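You operate a simulated robot arm through the tools that you are given. There is no shell and no other tool. Be economical: measure what you need, move in short steps, check, and stop when the job is done.

Carry out the task below with a simulated robot arm. There is one attempt and no reset: what you move stays moved.

TASK
Wax a patch on the toe of the black shoe.
Fine: wax it on the framed black pad and leave it there; use the dauber, put it back and close the wax tin. Set down upright: teal dauber. A coat counts when it lies all over at full strength: go over it till it gets no stronger.

The check looks at the end state, three seconds after you hand in, the way a careful person would. Anything else that was tipped, shoved, dropped, spilled or broken makes it a failure.

THE ROBOT
A 6-joint arm with a two-finger parallel gripper, fixed in place. Base frame: the origin is at the foot of the arm, x ahead of it, y to its left, z up; the work surface is at about z = 74.4. Readings come in cm, degrees, newtons and seconds.
With the tool pointing down near the work surface it reaches from about 20 to 64 cm from the base axis. Its first joint turns from -66.0 to 66.0 degrees. Payload 2.7 kg.
The tool frame sits at the grasp point between the pads (the TCP): z along the fingers, y along the line on which they close. The tips reach 2.3 cm beyond it. The gripper opens to 9.4 cm. The fingers are 3.8 cm wide and 1 cm thick; the gripper's body (5.4 by 9.6 cm) begins 3.9 cm behind the TCP.
Orientation is told as [roll, pitch, yaw] about the base's x, y, z axes, in that order, counted from this pose: with the fingers straight down and closing along the base's y, the tool's x points along the base's -x, its y along +y and its z along -z.

THE INTERFACE
- The arm moves only by the tool nudge_tool. Its argument "steps" is a list of rows, each a list of 3 entries, a list of its own where there are three numbers: the shift along the tool's x, y, z in cm, then the turn, a rotation vector about the tool's x, y, z in rad, then the gripper command, from -1 (fully open) to 1 (shut), values between in proportion. In form: [[[dx, dy, dz], [rx, ry, rz], claw], ...]. A call has 1 to 10 rows; each row is the pose to reach, as a shift and turn from the pose commanded when the call began, along the tool's axes at that moment. Rows are played at 5 a second. More than 5 cm and 8.6 degrees between two rows, or a gripper value outside its range, and nothing of the call is played. A pose out of reach is approached as far as the arm can. The call stops where the force on the tool passes 70 N (or 10 N more than at its start, if that is more) or the arm is blocked; 0.2 s more then pass. Each finger travels about 4.5 cm/s and halts on what it meets, pressing with about 30 N; the grip force reading is that of the motor and also rises with nothing between the fingers. The clock runs only during rows and for 0.2 s after the last one: add rows that repeat a pose to give the fingers time. It gives the time, the measured TCP pose, the force on the tool (base axes), the opening and the grip force at its end, in the units of the frame above (readings bear some noise), with the torque about the TCP (base axes, N m) and any sound that the robot's microphone picked up.
- Cameras (640 x 400 px; columns grow to the right, rows downward): "scene" is fixed at [7.64, -43.64, 139.39]; the picture's right is [0.75, -0.66, 0.00], its down [-0.44, -0.49, -0.75] and it looks along [0.50, 0.56, -0.66] (base axes); focal length 361 px, centre (320, 200). "wrist" rides on the gripper at [8.6, 1.6, -7.5] in the tool frame; the picture's right is [-0.18, 0.98, 0.00], its down [-0.58, -0.11, -0.81] and it looks along [-0.79, -0.15, 0.59] (tool axes); focal length 243 px, centre (320, 200). There is no depth. A picture from a camera that has moved, and an enlarged one, comes with that camera's place and axes in the base frame and with its lens.
- get_image(camera): a new picture of that camera. The clock stands still meanwhile.
- enlarge(camera, box): a new picture of the part [left, top, right, bottom] of that camera's present view, enlarged. The clock stands still meanwhile.
- close_job(): hands the job in; it is judged then, once.

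Work in short steps. Places have to be worked out from the pictures, the camera data and where the tool is seen: move nearer, look again, correct. Check each grasp and each placing, and mend what went wrong. You have 120 turns and 76 pictures in all, those below and enlarged ones among them. Open the gripper and draw the arm clear of the work before you hand the job in, unless the task says otherwise; then end with one line.

The tools are called after "Emit:" as name(argument=value, ...) on one line, values as JSON. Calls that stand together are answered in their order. nudge_tool: Moves the arm, as the interface text tells. Its arguments: {"type":"object","properties":{"steps":{"type":"array"}},"required":["steps"]} The other tools are called the same way: get_image (camera) takes a picture; enlarge (camera, box) takes an enlarged picture of a part of a camera's view; close_job () hands the job in.

At the start:

```text
t: 0.0
ee_pos: [43.98, 2.92, 105.98]
orientation: [0.1, 0.1, 0.1]
wrist_force: [-0.2, -0.2, 1.1]
moment: [0.0, -0.01, -0.01]
opening: 9.39
gripper_force: 0.0
```

scene: 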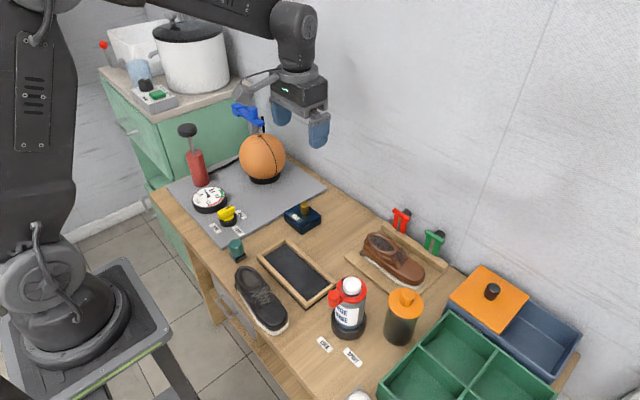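
wrist: 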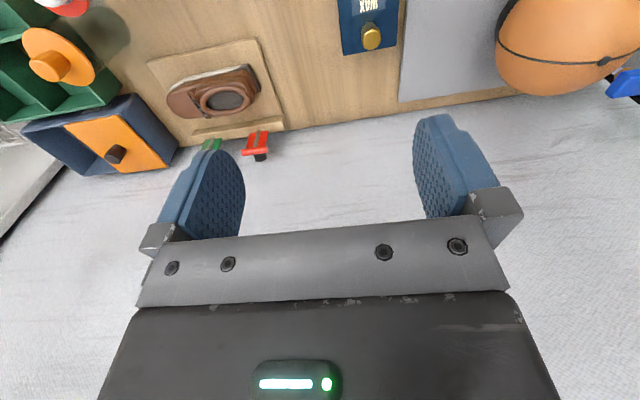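

The scene shows a black shoe, a framed pad, a teal thing (dauber?), and a navy wax tin with a gold knob. I'll enlarge the relevant areas.

Emit:
enlarge(camera="scene", box=[200, 190, 360, 290])

Emit:
enlarge(camera="scene", box=[210, 250, 370, 350])

```text
4.00 times, centred on (280, 240) of scene
camera zoom: at [7.64, -43.64, 139.39], right [0.75, -0.66, 0.0], down [-0.44, -0.49, -0.75], along [0.5, 0.56, -0.66], focal length 1445 px, centre (480, 40)
```

zoom: 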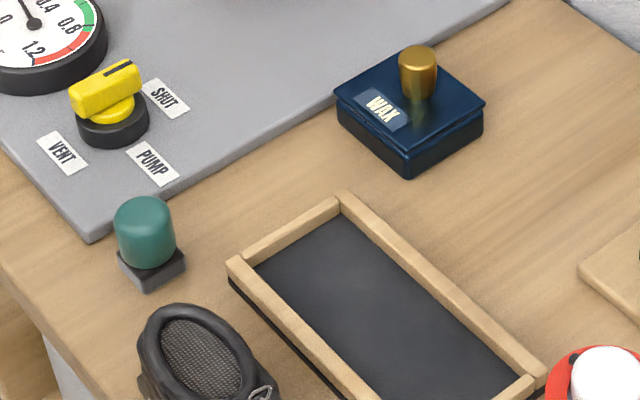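

```text
4.00 times, centred on (290, 300) of scene
camera zoom: at [7.64, -43.64, 139.39], right [0.75, -0.66, 0.0], down [-0.44, -0.49, -0.75], along [0.5, 0.56, -0.66], focal length 1445 px, centre (440, -200)
```

zoom: 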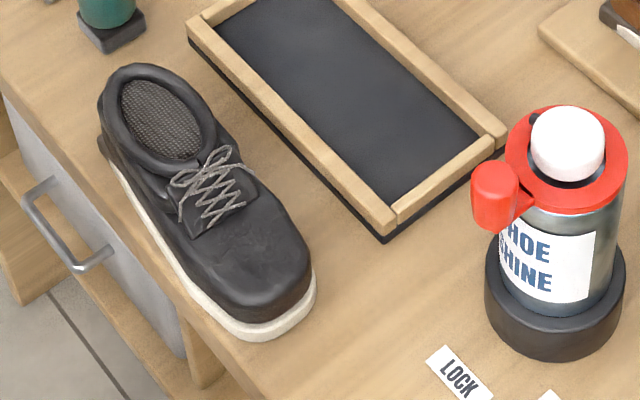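

Estimated: dauber ≈(29,9), tin ≈(47,7), pad centre ≈(36,-4), shoe ≈(25,-5) along y with its toe toward -y. I'll yaw the tool ~86° and move near the toe side to look with the wrist camera.

Emit:
nudge_tool(steps=[[[1.4, -1.9, 0.6], [0, 0, -0.15], -1], [[2.8, -3.8, 1.2], [0, 0, -0.3], -1], [[4.2, -5.7, 1.8], [0, 0, -0.45], -1], [[5.6, -7.6, 2.4], [0, 0, -0.6], -1], [[7, -9.5, 3], [0, 0, -0.75], -1], [[8.4, -11.4, 3.6], [0, 0, -0.9], -1], [[9.8, -13.3, 4.2], [0, 0, -1.05], -1], [[11.2, -15.2, 4.8], [0, 0, -1.2], -1], [[12.6, -17.1, 5.4], [0, 0, -1.35], -1], [[14, -19, 6], [0, 0, -1.5], -1]])

Emit:
get_image(camera="wrist")

```text
t: 2.2
ee_pos: [29.97, -16.32, 100.14]
orientation: [0.0, 0.0, 86.0]
wrist_force: [0.1, 0.5, 0.0]
moment: [0.01, -0.01, 0.02]
opening: 9.39
gripper_force: 0.1
```

```text
71 pictures are left
camera wrist: at [27.71, -24.71, 107.54], right [-0.97, 0.25, 0.0], down [0.15, 0.57, 0.81], along [0.2, 0.78, -0.59], focal length 243 px, centre (320, 200)
```

wrist: 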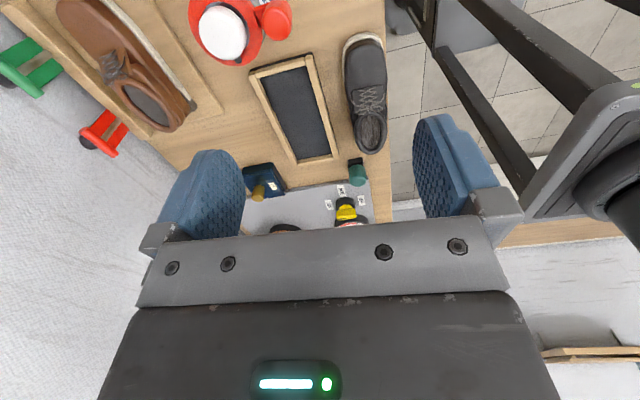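

The wrist camera sees the shoe and pad together; I'll enlarge for measurement.

Emit:
enlarge(camera="wrist", box=[230, 20, 410, 200])

```text
2.22 times, centred on (320, 110) of wrist
camera zoom: at [27.71, -24.71, 107.54], right [-0.97, 0.25, 0.0], down [0.15, 0.57, 0.81], along [0.2, 0.78, -0.59], focal length 539 px, centre (320, 400)
```

zoom: 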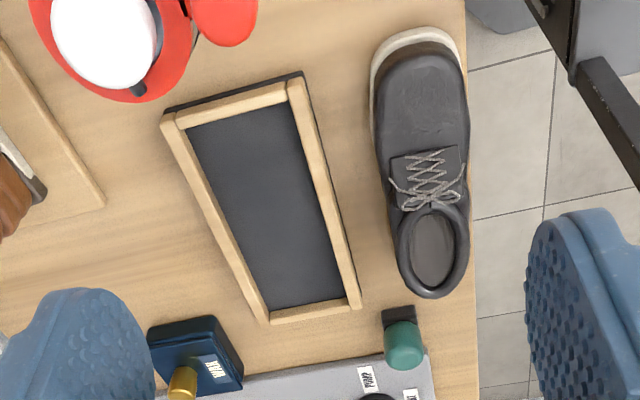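

Shoe spans about x 23.5–28.3, y −12.3…1.8, top ≈80.5; pad interior about x 33.2–39.7, y −11…4.5. I move above the shoe's mid-heel and look again.

Emit:
nudge_tool(steps=[[[-3, 1, 2], [0, 0, 0], -1], [[-6, 2, 4], [0, 0, 0], -1], [[-9, 3, 6], [0, 0, 0], -1], [[-12.5, 4.9, 8], [0, 0, 0], -1], [[-12.5, 4.9, 10], [0, 0, 0], -1], [[-12.5, 4.9, 10], [0, 0, 0], -1]])

Emit:
get_image(camera="wrist")

Emit:
get_image(camera="scene")

```text
t: 3.6
ee_pos: [26.07, -3.21, 90.16]
orientation: [0.0, 0.0, 85.8]
wrist_force: [0.0, -0.7, -0.3]
moment: [0.0, 0.0, 0.0]
opening: 9.37
gripper_force: 0.0
```

```text
69 pictures are left
camera wrist: at [23.74, -11.74, 97.64], right [-0.97, 0.25, 0.0], down [0.15, 0.57, 0.81], along [0.2, 0.78, -0.59], focal length 243 px, centre (320, 200)
```

wrist: 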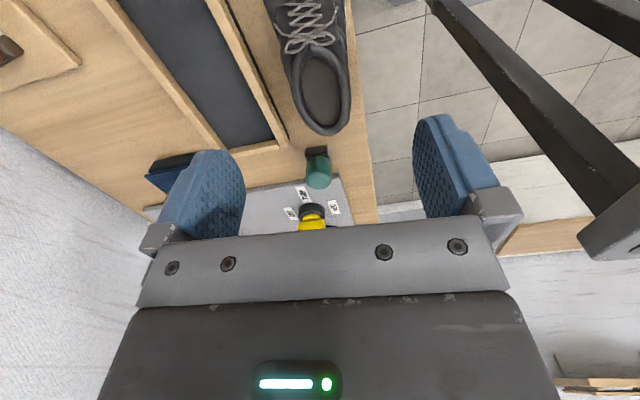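

```text
68 pictures are left
```

scene: 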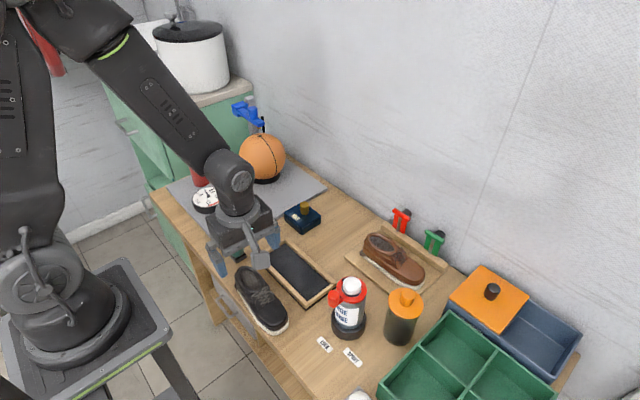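

The heel centre is x≈26.1, so the gripper is over it. Descending straight to z≈78.7.

Emit:
nudge_tool(steps=[[[0, 0, 3], [0, 0, 0], -1], [[0, 0, 6], [0, 0, 0], -1], [[0, 0, 9], [0, 0, 0], -1], [[0, 0, 10.5], [0, 0, 0], -1], [[0, 0, 11.3], [0, 0, 0], -1], [[0, 0, 11.3], [0, 0, 0], -1]])

Emit:
get_image(camera="scene")

```text
t: 5.0
ee_pos: [26.1, -3.17, 78.81]
orientation: [-0.1, 0.0, 86.0]
wrist_force: [-0.5, 0.1, 1.1]
moment: [0.0, 0.0, -0.02]
opening: 9.4
gripper_force: 0.0
```

```text
67 pictures are left
```

scene: 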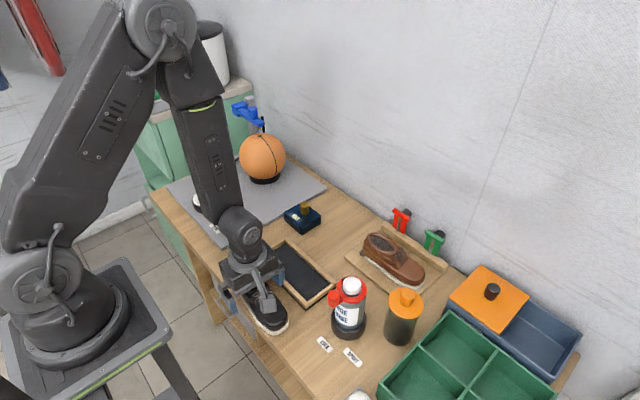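

Positioned around the shoe; closing slowly on it.

Emit:
nudge_tool(steps=[[[0, 0, 0], [0, 0, 0], -0.6], [[0, 0, 0], [0, 0, 0], -0.2], [[0, 0, 0], [0, 0, 0], 0.2], [[0, 0, 0], [0, 0, 0], 0.5], [[0, 0, 0], [0, 0, 0], 0.5], [[0, 0, 0], [0, 0, 0], 0.5]])

```text
t: 6.4
ee_pos: [26.03, -3.31, 78.84]
orientation: [-0.1, 0.0, 85.9]
wrist_force: [1.2, -0.1, 1.6]
moment: [-0.04, -0.06, 0.02]
opening: 5.36
gripper_force: 29.8
```

Gripped at 5.4 cm opening with 30 N. Lifting 4.5 cm and checking.

Emit:
nudge_tool(steps=[[[0, 0, -1], [0, 0, 0], 0.5], [[0, 0, -2], [0, 0, 0], 0.5], [[0, 0, -3], [0, 0, 0], 0.5], [[0, 0, -4.5], [0, 0, 0], 0.5], [[0, 0, -4.5], [0, 0, 0], 0.5]])

Emit:
enlarge(camera="scene", box=[210, 220, 370, 340])

Emit:
get_image(camera="wrist")

```text
t: 7.6
ee_pos: [26.03, -3.31, 83.26]
orientation: [0.0, -0.1, 85.9]
wrist_force: [0.7, 0.2, -1.9]
moment: [0.01, -0.01, 0.01]
opening: 4.89
gripper_force: 29.9
```

```text
3.33 times, centred on (290, 280) of scene
camera zoom: at [7.64, -43.64, 139.39], right [0.75, -0.66, 0.0], down [-0.44, -0.49, -0.75], along [0.5, 0.56, -0.66], focal length 1204 px, centre (420, -67)
```

zoom: 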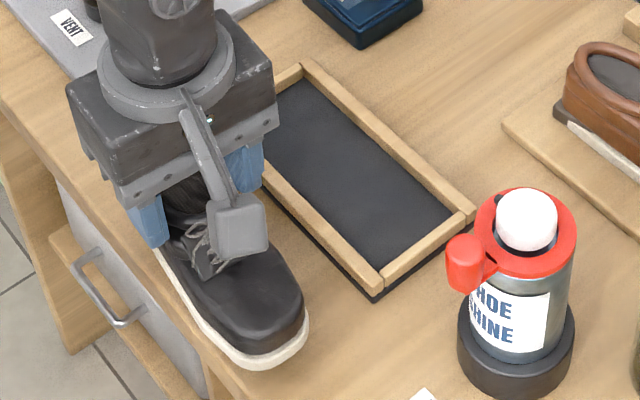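

```text
65 pictures are left
camera wrist: at [23.73, -11.78, 90.84], right [-0.97, 0.25, 0.0], down [0.15, 0.57, 0.81], along [0.2, 0.78, -0.59], focal length 243 px, centre (320, 200)
```

wrist: 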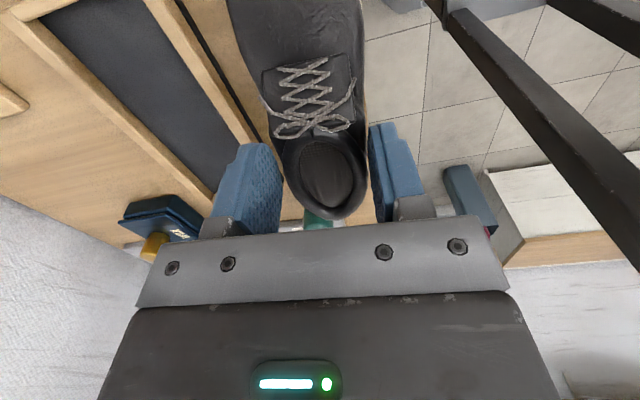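

Shoe lifted level. Pad centre is about (36.4,−3); moving the shoe above it, squaring yaw to 90°.

Emit:
nudge_tool(steps=[[[0, 0, -1], [0, 0, 0], 0.5], [[-0.8, -2.5, -1.5], [0, 0, 0], 0.5], [[-1.6, -5, -1.5], [0, 0, -0.02], 0.5], [[-2.4, -7.6, -1.5], [0, 0, -0.05], 0.5], [[-3.1, -10.2, -1.5], [0, 0, -0.07], 0.5], [[-3.1, -10.2, -1.5], [0, 0, -0.07], 0.5]])

Emit:
get_image(camera="wrist")

Emit:
enlarge(camera="scene", box=[230, 200, 390, 320])

```text
t: 9.0
ee_pos: [36.22, -0.78, 84.78]
orientation: [0.0, 0.0, 89.9]
wrist_force: [0.0, 0.0, -1.9]
moment: [0.01, -0.01, 0.02]
opening: 4.88
gripper_force: 29.9
```

```text
64 pictures are left
camera wrist: at [34.65, -9.54, 92.36], right [-0.98, 0.18, 0.0], down [0.11, 0.58, 0.81], along [0.15, 0.79, -0.59], focal length 243 px, centre (320, 200)
```

wrist: 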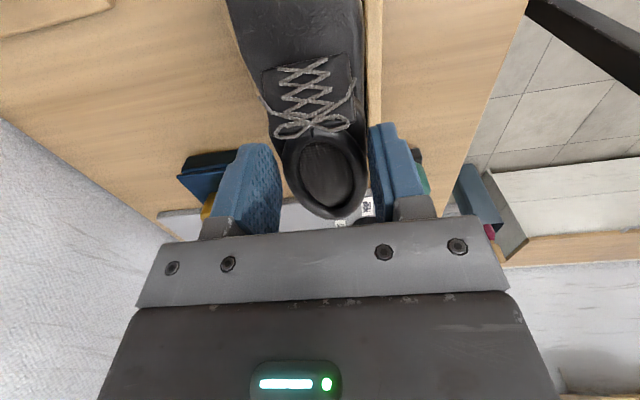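

```text
3.33 times, centred on (310, 260) of scene
camera zoom: at [7.64, -43.64, 139.39], right [0.75, -0.66, 0.0], down [-0.44, -0.49, -0.75], along [0.5, 0.56, -0.66], focal length 1204 px, centre (353, 0)
```

zoom: 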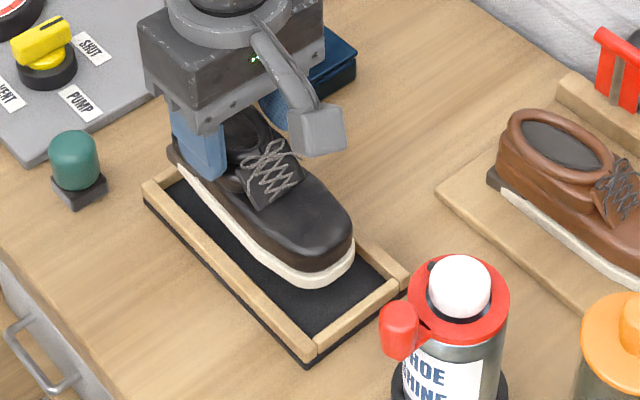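

The shoe appears to sit slightly lower in the grip than planned, but level and aligned. Lowering 1.2 cm and checking again.

Emit:
nudge_tool(steps=[[[0.1, -0.1, 0.5], [0, 0, 0], 0.5], [[0.2, -0.2, 1.2], [0, 0, 0], 0.5], [[0.2, -0.2, 1.2], [0, 0, 0], 0.5]])

Emit:
enlarge(camera="scene", box=[250, 220, 350, 300])

```text
t: 9.8
ee_pos: [36.59, -1.13, 83.69]
orientation: [0.0, -0.1, 89.8]
wrist_force: [-0.7, -0.4, -1.1]
moment: [0.0, 0.02, 0.0]
opening: 4.87
gripper_force: 30.1
```

```text
5.00 times, centred on (300, 260) of scene
camera zoom: at [7.64, -43.64, 139.39], right [0.75, -0.66, 0.0], down [-0.44, -0.49, -0.75], along [0.5, 0.56, -0.66], focal length 1807 px, centre (420, -100)
```

zoom: 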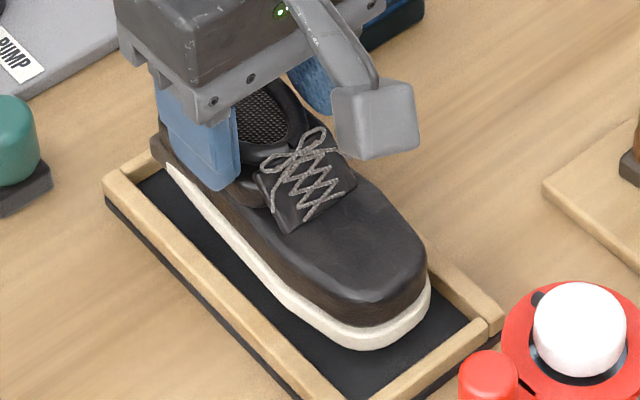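

Finger tips are ~2.5 cm above the sole, so the sole is at ≈79; lowering 1.8 cm to just above the rim.

Emit:
nudge_tool(steps=[[[0, 0, 0.6], [0, 0, 0], 0.5], [[0, 0, 1.2], [0, 0, 0], 0.5], [[0, 0, 1.8], [0, 0, 0], 0.5], [[0, 0, 1.8], [0, 0, 0], 0.5]])

Emit:
enlarge(camera="scene", box=[250, 220, 350, 300])

Emit:
get_image(camera="wrist")

```text
t: 10.8
ee_pos: [36.68, -1.19, 82.0]
orientation: [0.0, 0.0, 89.9]
wrist_force: [-8.4, -0.4, 29.3]
moment: [-0.23, 0.64, -0.04]
opening: 4.86
gripper_force: 30.4
```

```text
5.00 times, centred on (300, 260) of scene
camera zoom: at [7.59, -43.64, 139.4], right [0.75, -0.66, 0.0], down [-0.44, -0.49, -0.75], along [0.5, 0.56, -0.66], focal length 1807 px, centre (420, -100)
```

zoom: 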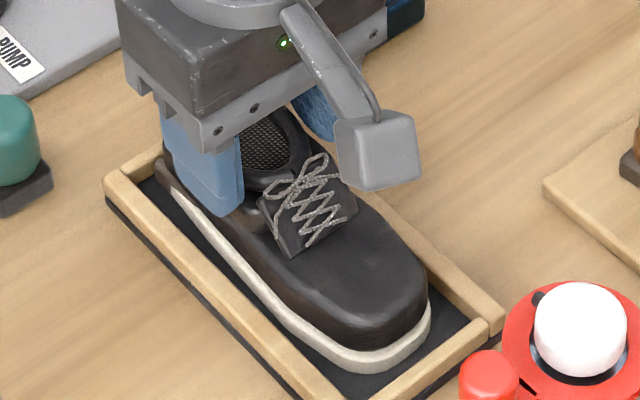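

```text
60 pictures are left
camera wrist: at [34.91, -9.78, 89.47], right [-0.98, 0.18, 0.0], down [0.11, 0.58, 0.81], along [0.15, 0.79, -0.59], focal length 243 px, centre (320, 200)
```

wrist: 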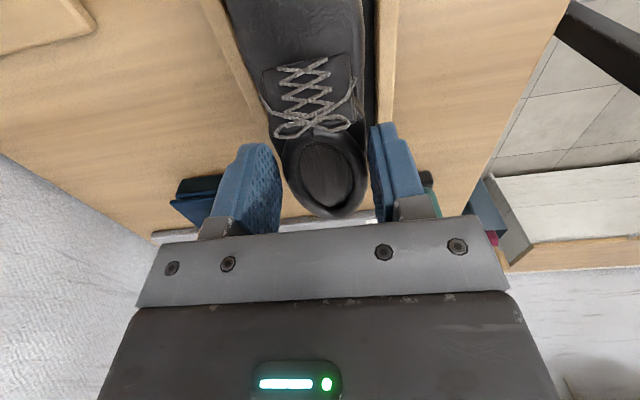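

The sole rests on the far (+x) rim: 29 N up, −8 N in x. Lift 0.8, shift −x 0.6, and lower again.

Emit:
nudge_tool(steps=[[[0, 0, -0.5], [0, 0, 0], 0.5], [[0, 0, -1], [0, 0, 0], 0.5], [[0, 0.6, -1], [0, 0, 0], 0.5], [[0, 0.65, -0.5], [0, 0, 0], 0.5], [[0, 0.65, 0], [0, 0, 0], 0.5], [[0, 0.65, 0.3], [0, 0, 0], 0.5], [[0, 0.65, 0.3], [0, 0, 0], 0.5]])

Emit:
enlarge(camera="scene", box=[250, 220, 350, 300])

```text
t: 12.4
ee_pos: [36.01, -1.23, 81.66]
orientation: [-0.2, 0.1, 89.9]
wrist_force: [-6.8, -0.3, 43.1]
moment: [-0.5, 0.37, -0.09]
opening: 4.9
gripper_force: 29.9
```

```text
5.00 times, centred on (300, 260) of scene
camera zoom: at [7.58, -43.64, 139.4], right [0.75, -0.66, 0.0], down [-0.44, -0.49, -0.75], along [0.5, 0.56, -0.66], focal length 1807 px, centre (420, -100)
```

zoom: 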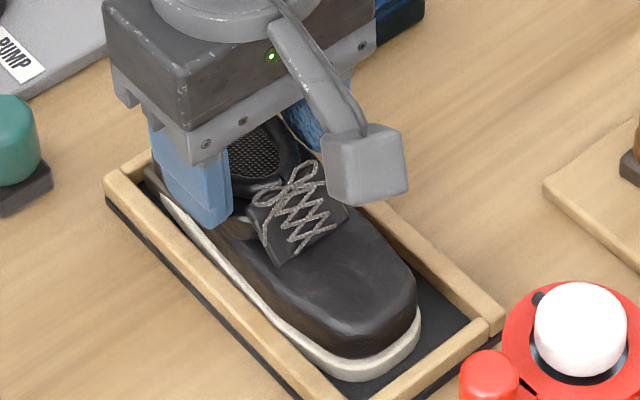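

Contact torque indicates support spread under the shoe centre, i.e. it sits on the pad floor. Easing the pressure and opening.

Emit:
nudge_tool(steps=[[[0, 0, -0.25], [0, 0, 0], 0.5], [[0, 0, -0.35], [0, 0, 0], 0.5], [[0, 0, -0.35], [0, 0, 0], 0.5]])

```text
t: 13.2
ee_pos: [36.04, -1.12, 81.82]
orientation: [0.0, 0.1, 90.1]
wrist_force: [7.2, -1.2, -7.2]
moment: [0.28, -0.66, 0.37]
opening: 4.88
gripper_force: 30.0
```

Near zero load now. Opening slowly to release.

Emit:
nudge_tool(steps=[[[0, 0, 0], [0, 0, 0], 0.0], [[0, 0, 0], [0, 0, 0], -0.4], [[0, 0, 0], [0, 0, 0], -0.8], [[0, 0, 0], [0, 0, 0], -1], [[0, 0, 0], [0, 0, 0], -1], [[0, 0, 0], [0, 0, 0], -1]])

Emit:
enlarge(camera="scene", box=[250, 220, 350, 300])

```text
t: 14.6
ee_pos: [36.01, -1.22, 81.91]
orientation: [0.0, 0.0, 90.0]
wrist_force: [0.6, -0.4, 0.5]
moment: [-0.06, 0.0, -0.02]
opening: 9.41
gripper_force: 0.0
```

```text
5.00 times, centred on (300, 260) of scene
camera zoom: at [7.64, -43.64, 139.39], right [0.75, -0.66, 0.0], down [-0.44, -0.49, -0.75], along [0.5, 0.56, -0.66], focal length 1807 px, centre (420, -100)
```

zoom: 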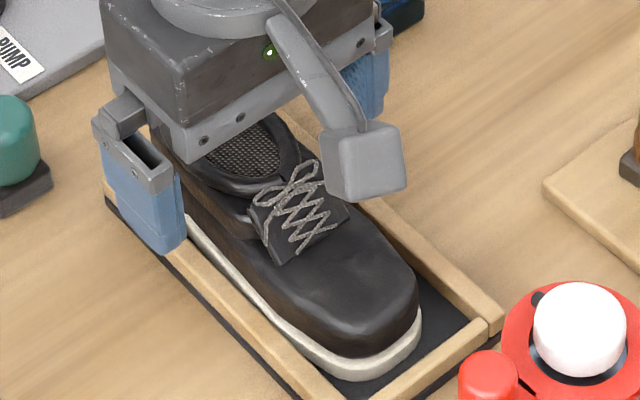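

Released. Lifting straight up 10 cm and viewing from both cameras.

Emit:
nudge_tool(steps=[[[0, 0, -3], [0, 0, 0], -1], [[0, 0, -7], [0, 0, 0], -1], [[1, 0, -11], [0, 0, 0], -1], [[5, 0, -13], [0, 0, 0], -1], [[8, 0, -14], [0, 0, 0], -1], [[8, 0, -14], [0, 0, 0], -1]])

Emit:
enlarge(camera="scene", box=[230, 190, 350, 310])

Emit:
get_image(camera="wrist")

```text
t: 16.0
ee_pos: [35.87, -9.12, 95.93]
orientation: [0.0, 0.0, 90.0]
wrist_force: [0.5, 0.3, -1.1]
moment: [0.01, 0.01, 0.02]
opening: 9.39
gripper_force: 0.0
```

```text
3.33 times, centred on (290, 250) of scene
camera zoom: at [7.64, -43.64, 139.39], right [0.75, -0.66, 0.0], down [-0.44, -0.49, -0.75], along [0.5, 0.56, -0.66], focal length 1204 px, centre (420, 33)
```

zoom: 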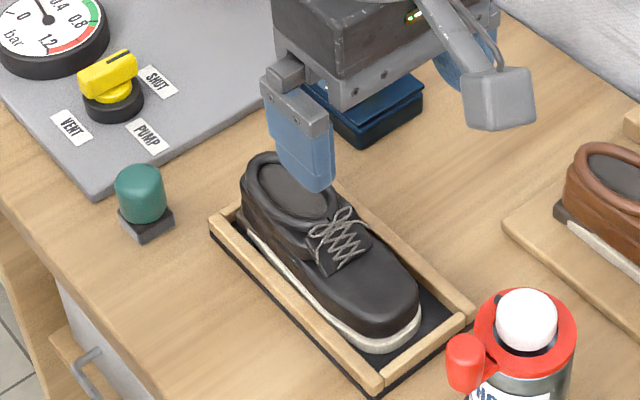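

```text
56 pictures are left
camera wrist: at [34.23, -17.8, 103.37], right [-0.98, 0.18, 0.0], down [0.11, 0.58, 0.81], along [0.15, 0.79, -0.59], focal length 243 px, centre (320, 200)
```

wrist: 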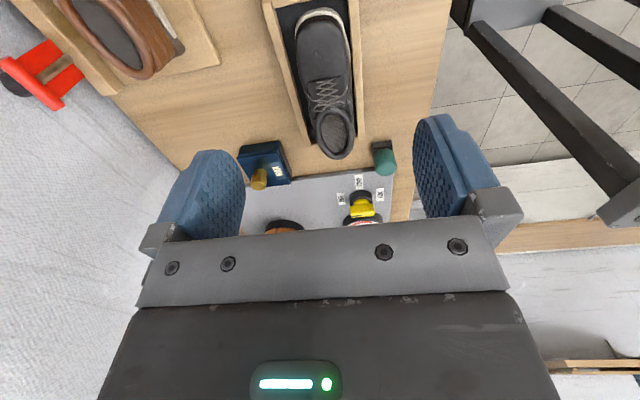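

The shoe looks seated; zooming to check the heel against the frame end and toe location.

Emit:
enlarge(camera="wrist", box=[230, 0, 410, 200])

Emit:
enlarge(camera="scene", box=[280, 230, 350, 310])

```text
2.00 times, centred on (320, 100) of wrist
camera zoom: at [34.23, -17.8, 103.37], right [-0.98, 0.18, 0.0], down [0.11, 0.58, 0.81], along [0.15, 0.79, -0.59], focal length 485 px, centre (320, 400)
```

zoom: 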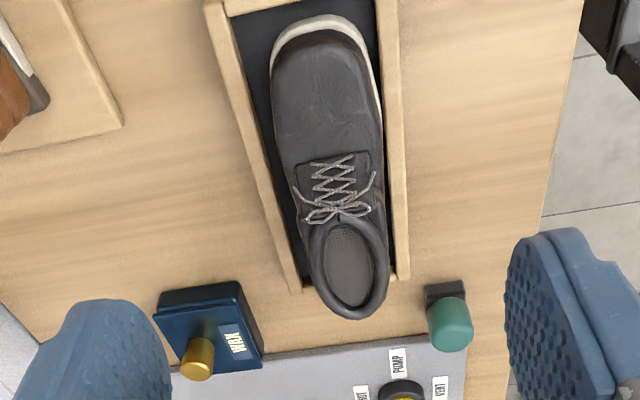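

```text
5.00 times, centred on (315, 270) of scene
camera zoom: at [7.64, -43.64, 139.39], right [0.75, -0.66, 0.0], down [-0.44, -0.49, -0.75], along [0.5, 0.56, -0.66], focal length 1807 px, centre (345, -150)
```

zoom: 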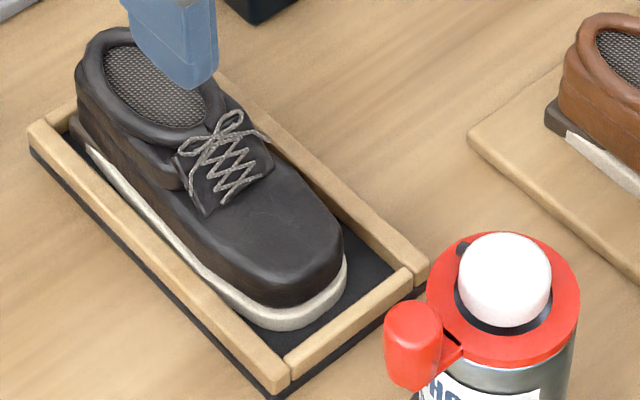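

The shoe seems inside the frame. Next I go above the dauber with yaw turned back to 0, which also gives another view of the heel end.

Emit:
nudge_tool(steps=[[[-1.8, 0.7, 0], [0, 0, 0.15], -1], [[-3.6, 1.4, 0], [0, 0, 0.3], -1], [[-5.4, 2.1, 0], [0, 0, 0.45], -1], [[-7.2, 2.8, 0], [0, 0, 0.6], -1], [[-9, 3.5, 0], [0, 0, 0.75], -1], [[-10.8, 4.2, 0], [0, 0, 0.9], -1], [[-12.6, 4.9, 0], [0, 0, 1.05], -1], [[-14.4, 5.6, 0], [0, 0, 1.2], -1], [[-16.2, 6.3, 1], [0, 0, 1.35], -1], [[-17.9, 6.9, 2], [0, 0, 1.5], -1]])

Emit:
nudge_tool(steps=[[[0, 0, 2], [0, 0, 0.07], -1], [[0, 0, 2], [0, 0, 0.07], -1]])

Emit:
get_image(camera="wrist")

```text
t: 18.2
ee_pos: [29.03, 8.78, 93.86]
orientation: [0.0, -0.1, 3.9]
wrist_force: [0.8, -0.4, 0.2]
moment: [0.01, 0.01, 0.01]
opening: 9.42
gripper_force: 0.0
```

```text
t: 18.8
ee_pos: [29.06, 8.79, 91.82]
orientation: [0.1, 0.0, 0.0]
wrist_force: [0.1, -0.2, -0.5]
moment: [-0.01, -0.01, -0.02]
opening: 9.4
gripper_force: 0.0
```

```text
53 pictures are left
camera wrist: at [20.32, 10.41, 99.37], right [0.18, 0.98, 0.0], down [0.58, -0.11, 0.81], along [0.79, -0.15, -0.59], focal length 243 px, centre (320, 200)
```

wrist: 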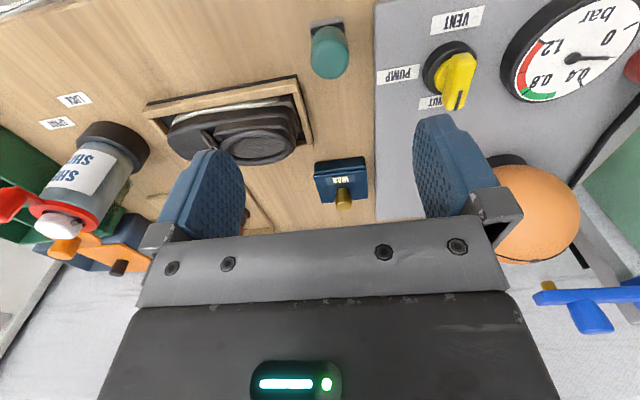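

Emit:
enlarge(camera="wrist", box=[140, 10, 380, 160])

Emit:
enlarge(camera="wrist", box=[290, 10, 390, 220])

```text
2.67 times, centred on (260, 85) of wrist
camera zoom: at [20.32, 10.41, 99.37], right [0.18, 0.98, 0.0], down [0.58, -0.11, 0.81], along [0.79, -0.15, -0.59], focal length 647 px, centre (480, 507)
```

zoom: 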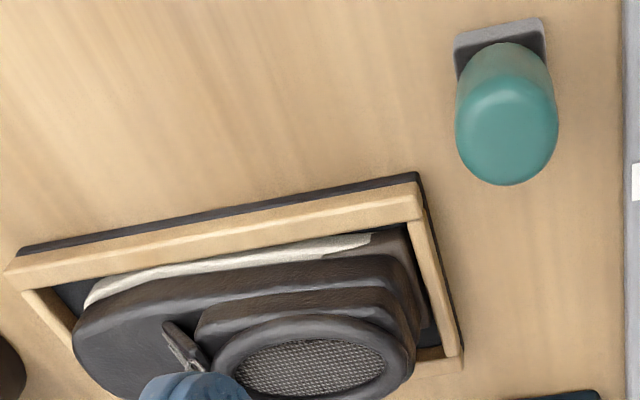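

```text
1.90 times, centred on (340, 115) of wrist
camera zoom: at [20.32, 10.41, 99.37], right [0.18, 0.98, 0.0], down [0.58, -0.11, 0.81], along [0.79, -0.15, -0.59], focal length 462 px, centre (282, 362)
```

zoom: 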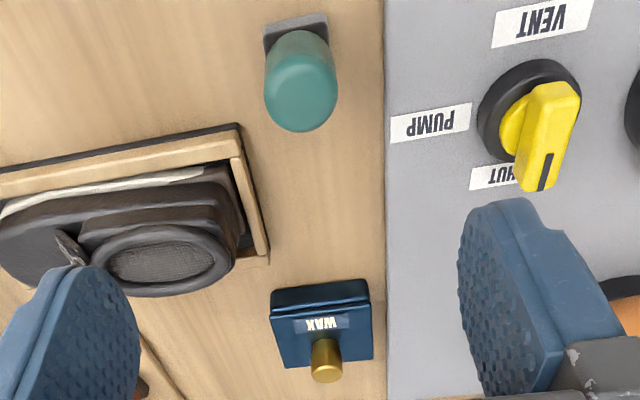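

The heel is inside the frame on the floor: shoe well seated. The dauber centre is ≈(29.0,9.6), top ≈79.6. First open the tin: moving to view it.

Emit:
nudge_tool(steps=[[[-4, 0, 0], [0, 0, 0], -1], [[-8, 0, 0], [0, 0, 0], -1], [[-12, -0.8, 0], [0, 0, 0], -1], [[-15, -0.8, 1], [0, 0, 0], -1], [[-15, -0.8, 1], [0, 0, 0], -1]])

Emit:
enlarge(camera="wrist", box=[250, 0, 400, 140])

Emit:
enlarge(camera="scene", box=[270, 190, 334, 240])

```text
t: 20.0
ee_pos: [44.03, 7.88, 90.81]
orientation: [0.1, -0.1, 0.0]
wrist_force: [0.5, 0.1, -0.1]
moment: [-0.01, -0.02, 0.01]
opening: 9.4
gripper_force: 0.0
```

```text
2.86 times, centred on (325, 70) of wrist
camera zoom: at [35.44, 9.53, 98.34], right [0.18, 0.98, 0.0], down [0.58, -0.11, 0.81], along [0.79, -0.15, -0.59], focal length 693 px, centre (306, 571)
```

zoom: 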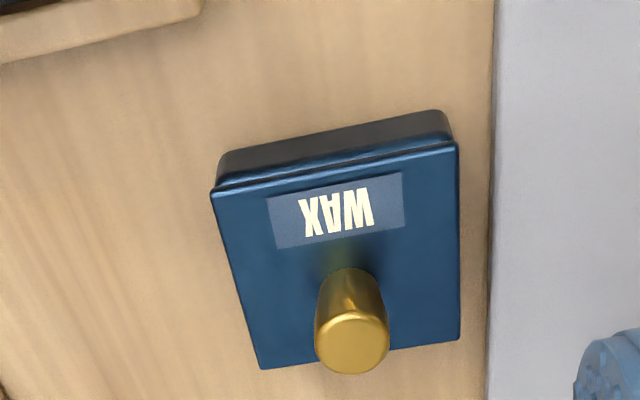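

```text
8.00 times, centred on (302, 215) of scene
camera zoom: at [7.64, -43.64, 139.39], right [0.75, -0.66, 0.0], down [-0.44, -0.49, -0.75], along [0.5, 0.56, -0.66], focal length 2891 px, centre (464, 80)
```

zoom: 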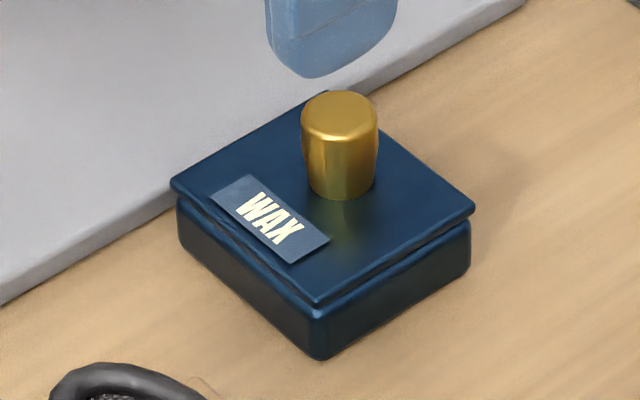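

The tin has a lift-off-looking lid with a knob at ≈(48.3,8.5), top ≈80.4. Moving over the knob and down with fingers around it.

Emit:
nudge_tool(steps=[[[-4.2, 0.6, 1], [0, 0, 0], -1], [[-4.2, 0.6, 4], [0, 0, 0], -1], [[-4.2, 0.6, 7], [0, 0, 0], -1], [[-4.2, 0.6, 9], [0, 0, 0], -1], [[-4.2, 0.6, 10.4], [0, 0, 0], -1], [[-4.2, 0.6, 10.4], [0, 0, 0], -1]])

Emit:
enlarge(camera="scene", box=[262, 180, 342, 240])

Emit:
get_image(camera="wrist")

```text
t: 21.4
ee_pos: [48.32, 8.49, 80.49]
orientation: [-0.1, 0.1, 0.0]
wrist_force: [-0.1, 0.8, -1.1]
moment: [-0.02, 0.01, 0.02]
opening: 9.42
gripper_force: 0.1
```

```text
6.67 times, centred on (302, 210) of scene
camera zoom: at [7.64, -43.64, 139.39], right [0.75, -0.66, 0.0], down [-0.44, -0.49, -0.75], along [0.5, 0.56, -0.66], focal length 2409 px, centre (440, 133)
```

zoom: 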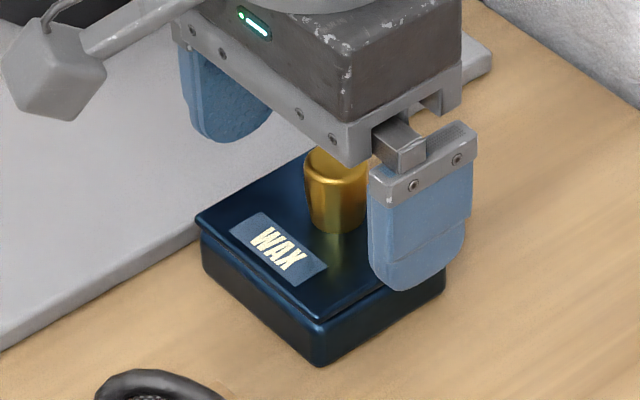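

```text
47 pictures are left
camera wrist: at [39.55, 10.13, 88.04], right [0.18, 0.98, 0.0], down [0.58, -0.11, 0.81], along [0.79, -0.15, -0.59], focal length 243 px, centre (320, 200)
```

wrist: 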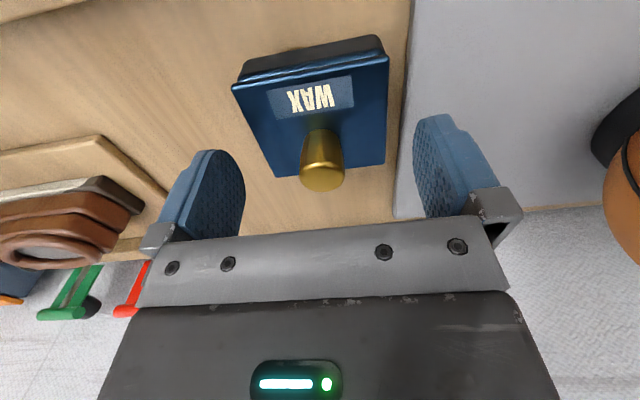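

The knob lies right at the TCP pixel (320,181). Closing on it.

Emit:
nudge_tool(steps=[[[0, 0, 0], [0, 0, 0], -0.5], [[0, 0, 0], [0, 0, 0], 0], [[0, 0, 0], [0, 0, 0], 0.4], [[0, 0, 0], [0, 0, 0], 0.8], [[0, 0, 0], [0, 0, 0], 0.8], [[0, 0, 0], [0, 0, 0], 0.8]])

Emit:
nudge_tool(steps=[[[0, 0, -0.5], [0, 0, 0], 0.8], [[0, 0, -1], [0, 0, 0], 0.8], [[0, 0, -1], [0, 0, 0], 0.8]])

Emit:
enlarge(camera="scene", box=[262, 180, 342, 240])

```text
t: 22.8
ee_pos: [48.16, 8.49, 80.61]
orientation: [0.0, 0.0, 0.0]
wrist_force: [0.0, -1.1, 0.4]
moment: [0.01, 0.01, -0.02]
opening: 2.29
gripper_force: 45.1
```

```text
t: 23.6
ee_pos: [48.01, 8.49, 81.28]
orientation: [-0.1, 0.4, 0.0]
wrist_force: [4.6, -1.7, -37.6]
moment: [0.21, 0.0, -0.05]
opening: 2.24
gripper_force: 45.2
```

```text
6.67 times, centred on (302, 210) of scene
camera zoom: at [7.7, -43.63, 139.39], right [0.75, -0.66, 0.0], down [-0.44, -0.49, -0.75], along [0.5, 0.56, -0.66], focal length 2409 px, centre (440, 133)
```

zoom: 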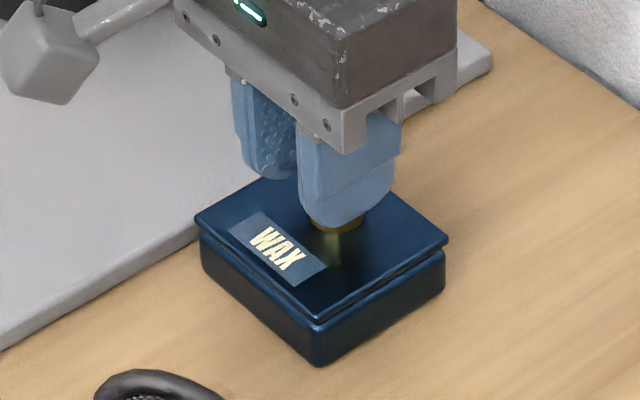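

Pulling up with 38 N has not moved the lid. I look closely for a hinge or seam before trying anything else.

Emit:
enlarge(camera="wrist", box=[220, 20, 420, 200])

Emit:
enlarge(camera="scene", box=[280, 200, 324, 230])

```text
2.22 times, centred on (320, 110) of wrist
camera zoom: at [39.41, 10.16, 88.79], right [0.18, 0.98, 0.0], down [0.59, -0.11, 0.8], along [0.79, -0.15, -0.6], focal length 539 px, centre (320, 400)
```

zoom: 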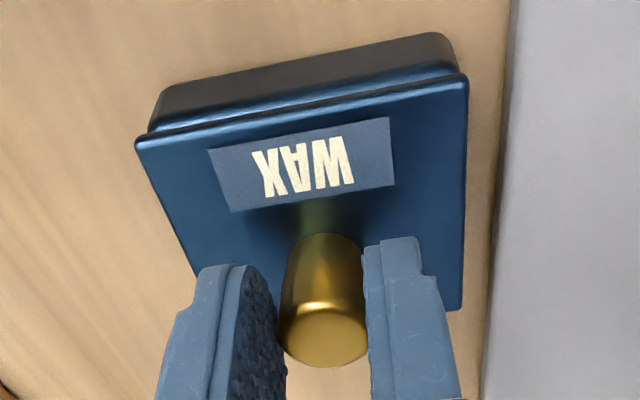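

```text
13.33 times, centred on (302, 215) of scene
camera zoom: at [7.7, -43.63, 139.39], right [0.75, -0.66, 0.0], down [-0.44, -0.49, -0.75], along [0.5, 0.56, -0.66], focal length 4818 px, centre (560, 0)
```

zoom: 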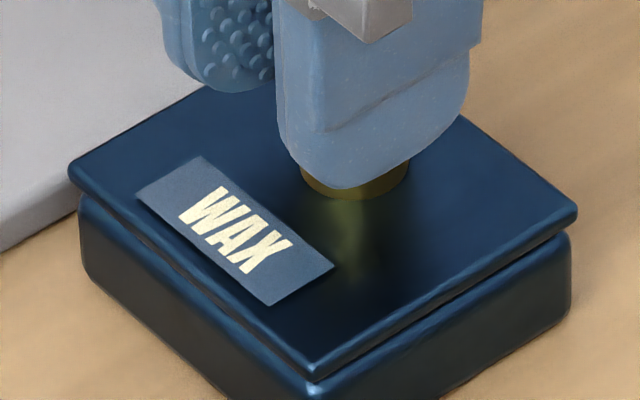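

The lid didn't move at all; the fingers slid up the knob. I'll regrip lower and harder, then test gently: first a small twist, reading the torque.

Emit:
nudge_tool(steps=[[[0, 0, 0], [0, 0, 0], 0.2], [[0, 0, 0], [0, 0, 0], 0.0], [[0, 0, 0.8], [0, 0, 0], 0.0], [[0, 0, 1.2], [0, 0, 0], 0.0], [[0, 0, 1.2], [0, 0, 0], 0.5], [[0, 0, 1.2], [0, 0, 0], 1], [[0, 0, 1.2], [0, 0, 0], 1], [[0, 0, 1.2], [0, 0, 0], 1]])

Emit:
nudge_tool(steps=[[[0, 0, 0], [0, 0, 0.06], 1], [[0, 0, 0], [0, 0, 0.12], 1], [[0, 0, 0], [0, 0, 0.12], 1]])

```text
t: 25.4
ee_pos: [48.27, 8.45, 80.27]
orientation: [0.1, -0.1, 0.1]
wrist_force: [0.9, -5.2, 0.5]
moment: [0.18, 0.05, -0.06]
opening: 2.28
gripper_force: 44.6
```

```text
t: 26.2
ee_pos: [48.23, 8.52, 80.33]
orientation: [0.0, 0.0, -7.0]
wrist_force: [1.8, -0.2, -1.9]
moment: [-0.24, -0.02, -0.02]
opening: 2.28
gripper_force: 45.2
```

The turn met almost no resistance; checking whether anything turned with it.

Emit:
enlarge(camera="scene", box=[270, 190, 334, 240])

```text
8.00 times, centred on (302, 215) of scene
camera zoom: at [7.65, -43.64, 139.39], right [0.75, -0.66, 0.0], down [-0.44, -0.49, -0.75], along [0.5, 0.56, -0.66], focal length 2891 px, centre (464, 80)
```

zoom: 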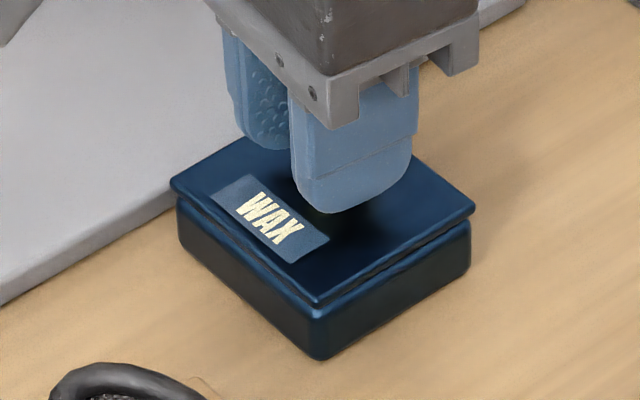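

The lid stayed put. Turning back, then a slower vertical pull with the lower grip.

Emit:
nudge_tool(steps=[[[0, 0, 0], [0, 0, -0.06], 1], [[0, 0, 0], [0, 0, -0.12], 1], [[0, 0, -0.2], [0, 0, -0.12], 1], [[0, 0, -0.4], [0, 0, -0.12], 1], [[0, 0, -0.6], [0, 0, -0.12], 1], [[0, 0, -0.6], [0, 0, -0.12], 1]])

```text
t: 27.6
ee_pos: [48.1, 8.4, 80.52]
orientation: [-0.1, 0.4, 0.1]
wrist_force: [8.2, -3.4, -36.9]
moment: [-0.02, -0.07, 0.0]
opening: 2.31
gripper_force: 45.1
```

Still held at 37 N. Testing the hinge/slide hypothesis: relax the pull, then nudge 0.5 cm toward +x with slight lift.

Emit:
nudge_tool(steps=[[[0, 0, 0.5], [0, 0, 0], 1], [[-0.2, 0, 0.4], [0, 0.05, 0], 1], [[-0.4, 0, 0.2], [0, 0.1, 0], 1], [[-0.5, 0, 0.1], [0, 0.12, 0], 1], [[-0.5, 0, 0.1], [0, 0.12, 0], 1]])

Emit:
enlarge(camera="scene", box=[270, 190, 334, 240])

```text
t: 28.8
ee_pos: [48.56, 8.49, 80.59]
orientation: [-0.2, 7.2, 0.0]
wrist_force: [-14.0, -4.3, -14.5]
moment: [0.0, -0.14, -0.02]
opening: 2.3
gripper_force: 45.1
```

```text
8.00 times, centred on (302, 215) of scene
camera zoom: at [7.63, -43.65, 139.39], right [0.75, -0.66, 0.0], down [-0.44, -0.49, -0.75], along [0.5, 0.56, -0.66], focal length 2891 px, centre (464, 80)
```

zoom: 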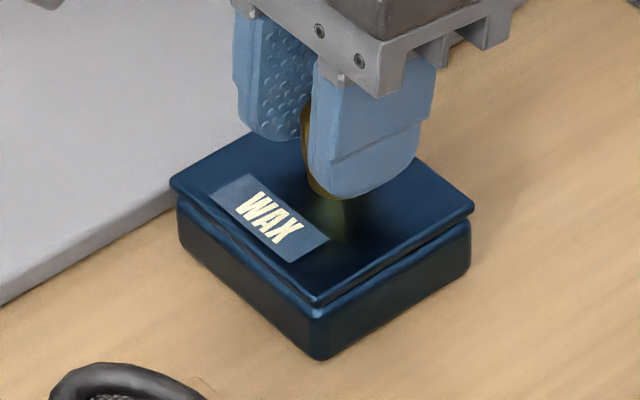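

Resisted (14 N both ways) and no movement, so no hinge on that side. The twist earlier left almost no torque, so the knob itself may turn. Returning to neutral and turning counter-clockwise further.

Emit:
nudge_tool(steps=[[[0.4, 0, 0.2], [0, -0.06, 0], 1], [[0.5, 0, 0.2], [0, -0.12, 0], 1], [[0.5, 0, 0.2], [0, -0.12, 0], 1]])

Emit:
nudge_tool(steps=[[[0, 0, 0], [0, 0, -0.12], 1], [[0, 0, 0], [0, 0, -0.24], 1], [[0, 0, 0], [0, 0, -0.36], 1], [[0, 0, 0], [0, 0, -0.48], 1], [[0, 0, 0], [0, 0, -0.48], 1]])

Emit:
enlarge(camera="wrist", box=[200, 0, 440, 210])

```text
t: 29.6
ee_pos: [48.36, 8.59, 80.77]
orientation: [0.0, -0.2, 0.1]
wrist_force: [5.8, -8.3, -7.2]
moment: [-0.19, 0.45, 0.0]
opening: 2.31
gripper_force: 45.2
```

```text
t: 30.8
ee_pos: [48.25, 8.34, 80.6]
orientation: [-0.1, 0.0, 27.5]
wrist_force: [1.6, -29.3, 6.3]
moment: [-0.46, -0.02, -0.12]
opening: 2.26
gripper_force: 45.3
```

```text
1.90 times, centred on (320, 105) of wrist
camera zoom: at [39.83, 5.8, 88.19], right [-0.29, 0.96, 0.0], down [0.57, 0.17, 0.81], along [0.77, 0.23, -0.59], focal length 462 px, centre (320, 381)
```

zoom: 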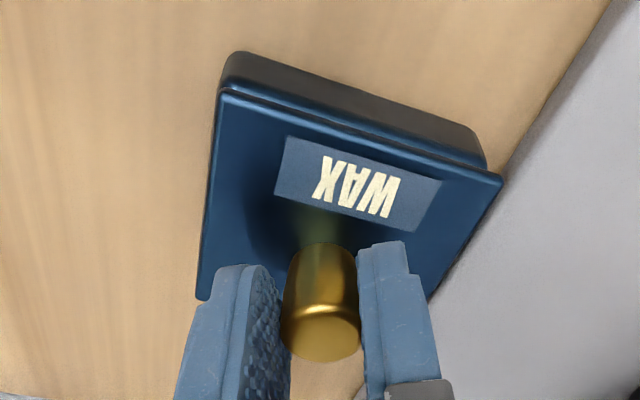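

Nothing changed on the lid visibly. Pulling up in this turned position to see if it frees.

Emit:
nudge_tool(steps=[[[0, 0, -0.3], [0, 0, 0], 1], [[0, 0, -0.6], [0, 0, 0], 1], [[0, 0, -0.9], [0, 0, 0], 1], [[0, 0, -1.2], [0, 0, 0], 1], [[0, 0, -1.2], [0, 0, 0], 1]])

```text
t: 32.0
ee_pos: [48.12, 8.33, 81.57]
orientation: [0.1, 0.5, 27.4]
wrist_force: [16.9, -28.0, -38.4]
moment: [-0.66, -0.18, -0.17]
opening: 2.27
gripper_force: 45.0
```

Still held; lateral pushes toward +x and +y are blocked too. The lid could slide or swing toward −x or −y, so I regrip square and test −y first, gently.

Emit:
nudge_tool(steps=[[[0, 0, 0], [0, 0, 0], 0.2], [[0, 0, 0], [0, 0, 0], 0], [[0, 0, 0.5], [0, 0, 0.12], 0], [[0, 0, 1.0], [0, 0, 0.24], 0], [[0, 0, 1.3], [0, 0, 0.36], 0], [[0, 0, 1.3], [0, 0, 0.48], 0], [[0, 0, 1.3], [0, 0, 0.48], 0.6], [[0, 0, 1.3], [0, 0, 0.48], 0.7], [[0, 0, 1.3], [0, 0, 0.48], 0.7]])

Emit:
nudge_tool(steps=[[[0, -0.25, 0], [0, 0, 0], 0.7], [[0, -0.5, 0], [0, 0, 0], 0.7], [[0, -0.5, 0], [0, 0, 0], 0.7]])

Emit:
nudge_tool(steps=[[[0, 0.25, 0], [0, 0, 0], 0.7], [[0, 0.5, 0], [0, 0, 0], 0.7], [[0.25, 0.5, 0], [0, 0, 0], 0.7], [[0.5, 0.5, 0], [0, 0, 0], 0.7], [[0.5, 0.5, 0], [0, 0, 0], 0.7]])

```text
t: 34.0
ee_pos: [48.2, 8.5, 80.63]
orientation: [0.0, 0.0, -0.1]
wrist_force: [0.4, -4.3, -1.2]
moment: [-0.05, -0.04, -0.14]
opening: 2.3
gripper_force: 44.7
```

```text
t: 34.8
ee_pos: [48.14, 8.09, 80.56]
orientation: [0.0, -0.1, 0.0]
wrist_force: [-1.9, 0.2, -4.1]
moment: [0.03, -0.34, 0.03]
opening: 2.29
gripper_force: 44.8
```

```text
t: 36.0
ee_pos: [48.06, 8.52, 80.59]
orientation: [0.2, -0.7, -0.1]
wrist_force: [34.2, -8.8, -17.0]
moment: [-0.15, -0.36, 0.0]
opening: 2.28
gripper_force: 44.5
```

Moving −y 0.4 cm met no force, while +y and −x are stopped: the lid slides toward −y. Undo the −x push and slide it −y 2.5 cm, watching.

Emit:
nudge_tool(steps=[[[-0.5, 0, 0], [0, 0, 0], 0.7], [[-0.5, -0.6, 0], [0, 0, 0], 0.7], [[-0.5, -1.2, 0], [0, 0, 0], 0.7], [[-0.5, -1.8, 0], [0, 0, 0], 0.7], [[-0.5, -2.5, 0], [0, 0, 0], 0.7], [[-0.5, -2.5, 0], [0, 0, 0], 0.7]])

Emit:
enlarge(camera="scene", box=[262, 190, 342, 240])

```text
t: 37.4
ee_pos: [48.12, 6.07, 80.63]
orientation: [0.0, 0.2, 0.1]
wrist_force: [-19.3, 0.8, 26.2]
moment: [0.01, 0.25, -0.01]
opening: 2.3
gripper_force: 45.1
```

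```text
8.00 times, centred on (302, 215) of scene
camera zoom: at [7.56, -43.64, 139.4], right [0.75, -0.66, 0.0], down [-0.44, -0.49, -0.75], along [0.5, 0.56, -0.66], focal length 2891 px, centre (464, 80)
```

zoom: 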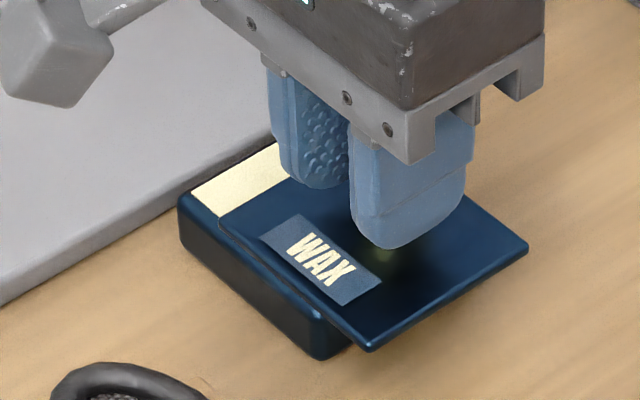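

It is a sliding lid; cream wax is showing. Relieving the downward force a little and sliding further in steps.

Emit:
nudge_tool(steps=[[[0.1, 0, -0.2], [0, 0, 0], 0.7], [[0.1, -0.6, -0.2], [0, 0, 0], 0.7], [[0.1, -1.2, -0.2], [0, 0, 0], 0.7], [[0.1, -1.8, -0.2], [0, 0, 0], 0.7], [[0.1, -2.4, -0.2], [0, 0, 0], 0.7], [[0.1, -2.4, -0.2], [0, 0, 0], 0.7]])

Emit:
enlarge(camera="scene", box=[262, 190, 342, 240])

```text
t: 38.8
ee_pos: [48.16, 3.68, 80.61]
orientation: [0.0, 0.1, 0.0]
wrist_force: [3.5, -0.8, -24.0]
moment: [-0.01, -0.16, 0.02]
opening: 2.32
gripper_force: 44.6
```

```text
8.00 times, centred on (302, 215) of scene
camera zoom: at [7.68, -43.64, 139.39], right [0.75, -0.66, 0.0], down [-0.44, -0.49, -0.75], along [0.5, 0.56, -0.66], focal length 2891 px, centre (464, 80)
```

zoom: 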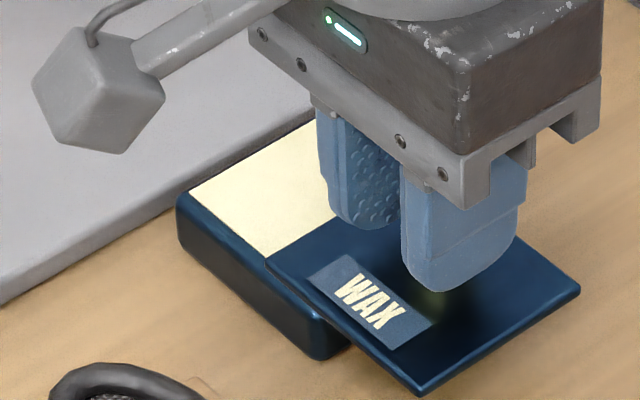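

Sliding on, until it stops.

Emit:
nudge_tool(steps=[[[0, 0, 0.1], [0, 0, 0], 0.7], [[0, -0.5, 0.1], [0, 0, 0], 0.7], [[0, -1, 0.1], [0, 0, 0], 0.7], [[0, -1.5, 0.1], [0, 0, 0], 0.7], [[0, -2, 0.1], [0, 0, 0], 0.7], [[0, -2, 0.1], [0, 0, 0], 0.7]])

```text
t: 40.2
ee_pos: [48.1, 1.55, 80.59]
orientation: [0.0, 0.0, 0.1]
wrist_force: [-5.0, -0.4, -6.0]
moment: [0.02, 0.58, 0.0]
opening: 2.29
gripper_force: 45.3
```

No stop yet after 7 cm; checking before going on.

Emit:
enlarge(camera="scene", box=[262, 190, 342, 250])

```text
6.67 times, centred on (302, 220) of scene
camera zoom: at [7.64, -43.64, 139.39], right [0.75, -0.66, 0.0], down [-0.44, -0.49, -0.75], along [0.5, 0.56, -0.66], focal length 2409 px, centre (440, 67)
```

zoom: 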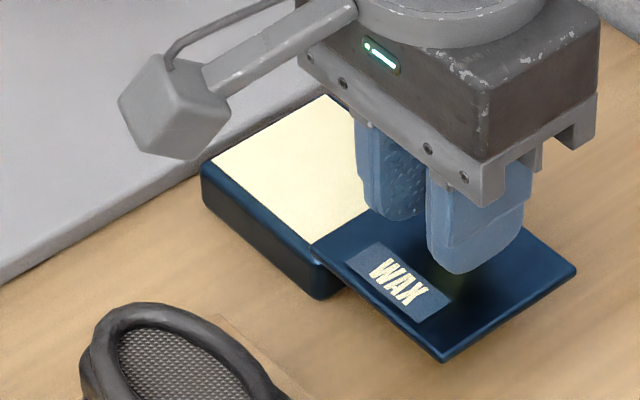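

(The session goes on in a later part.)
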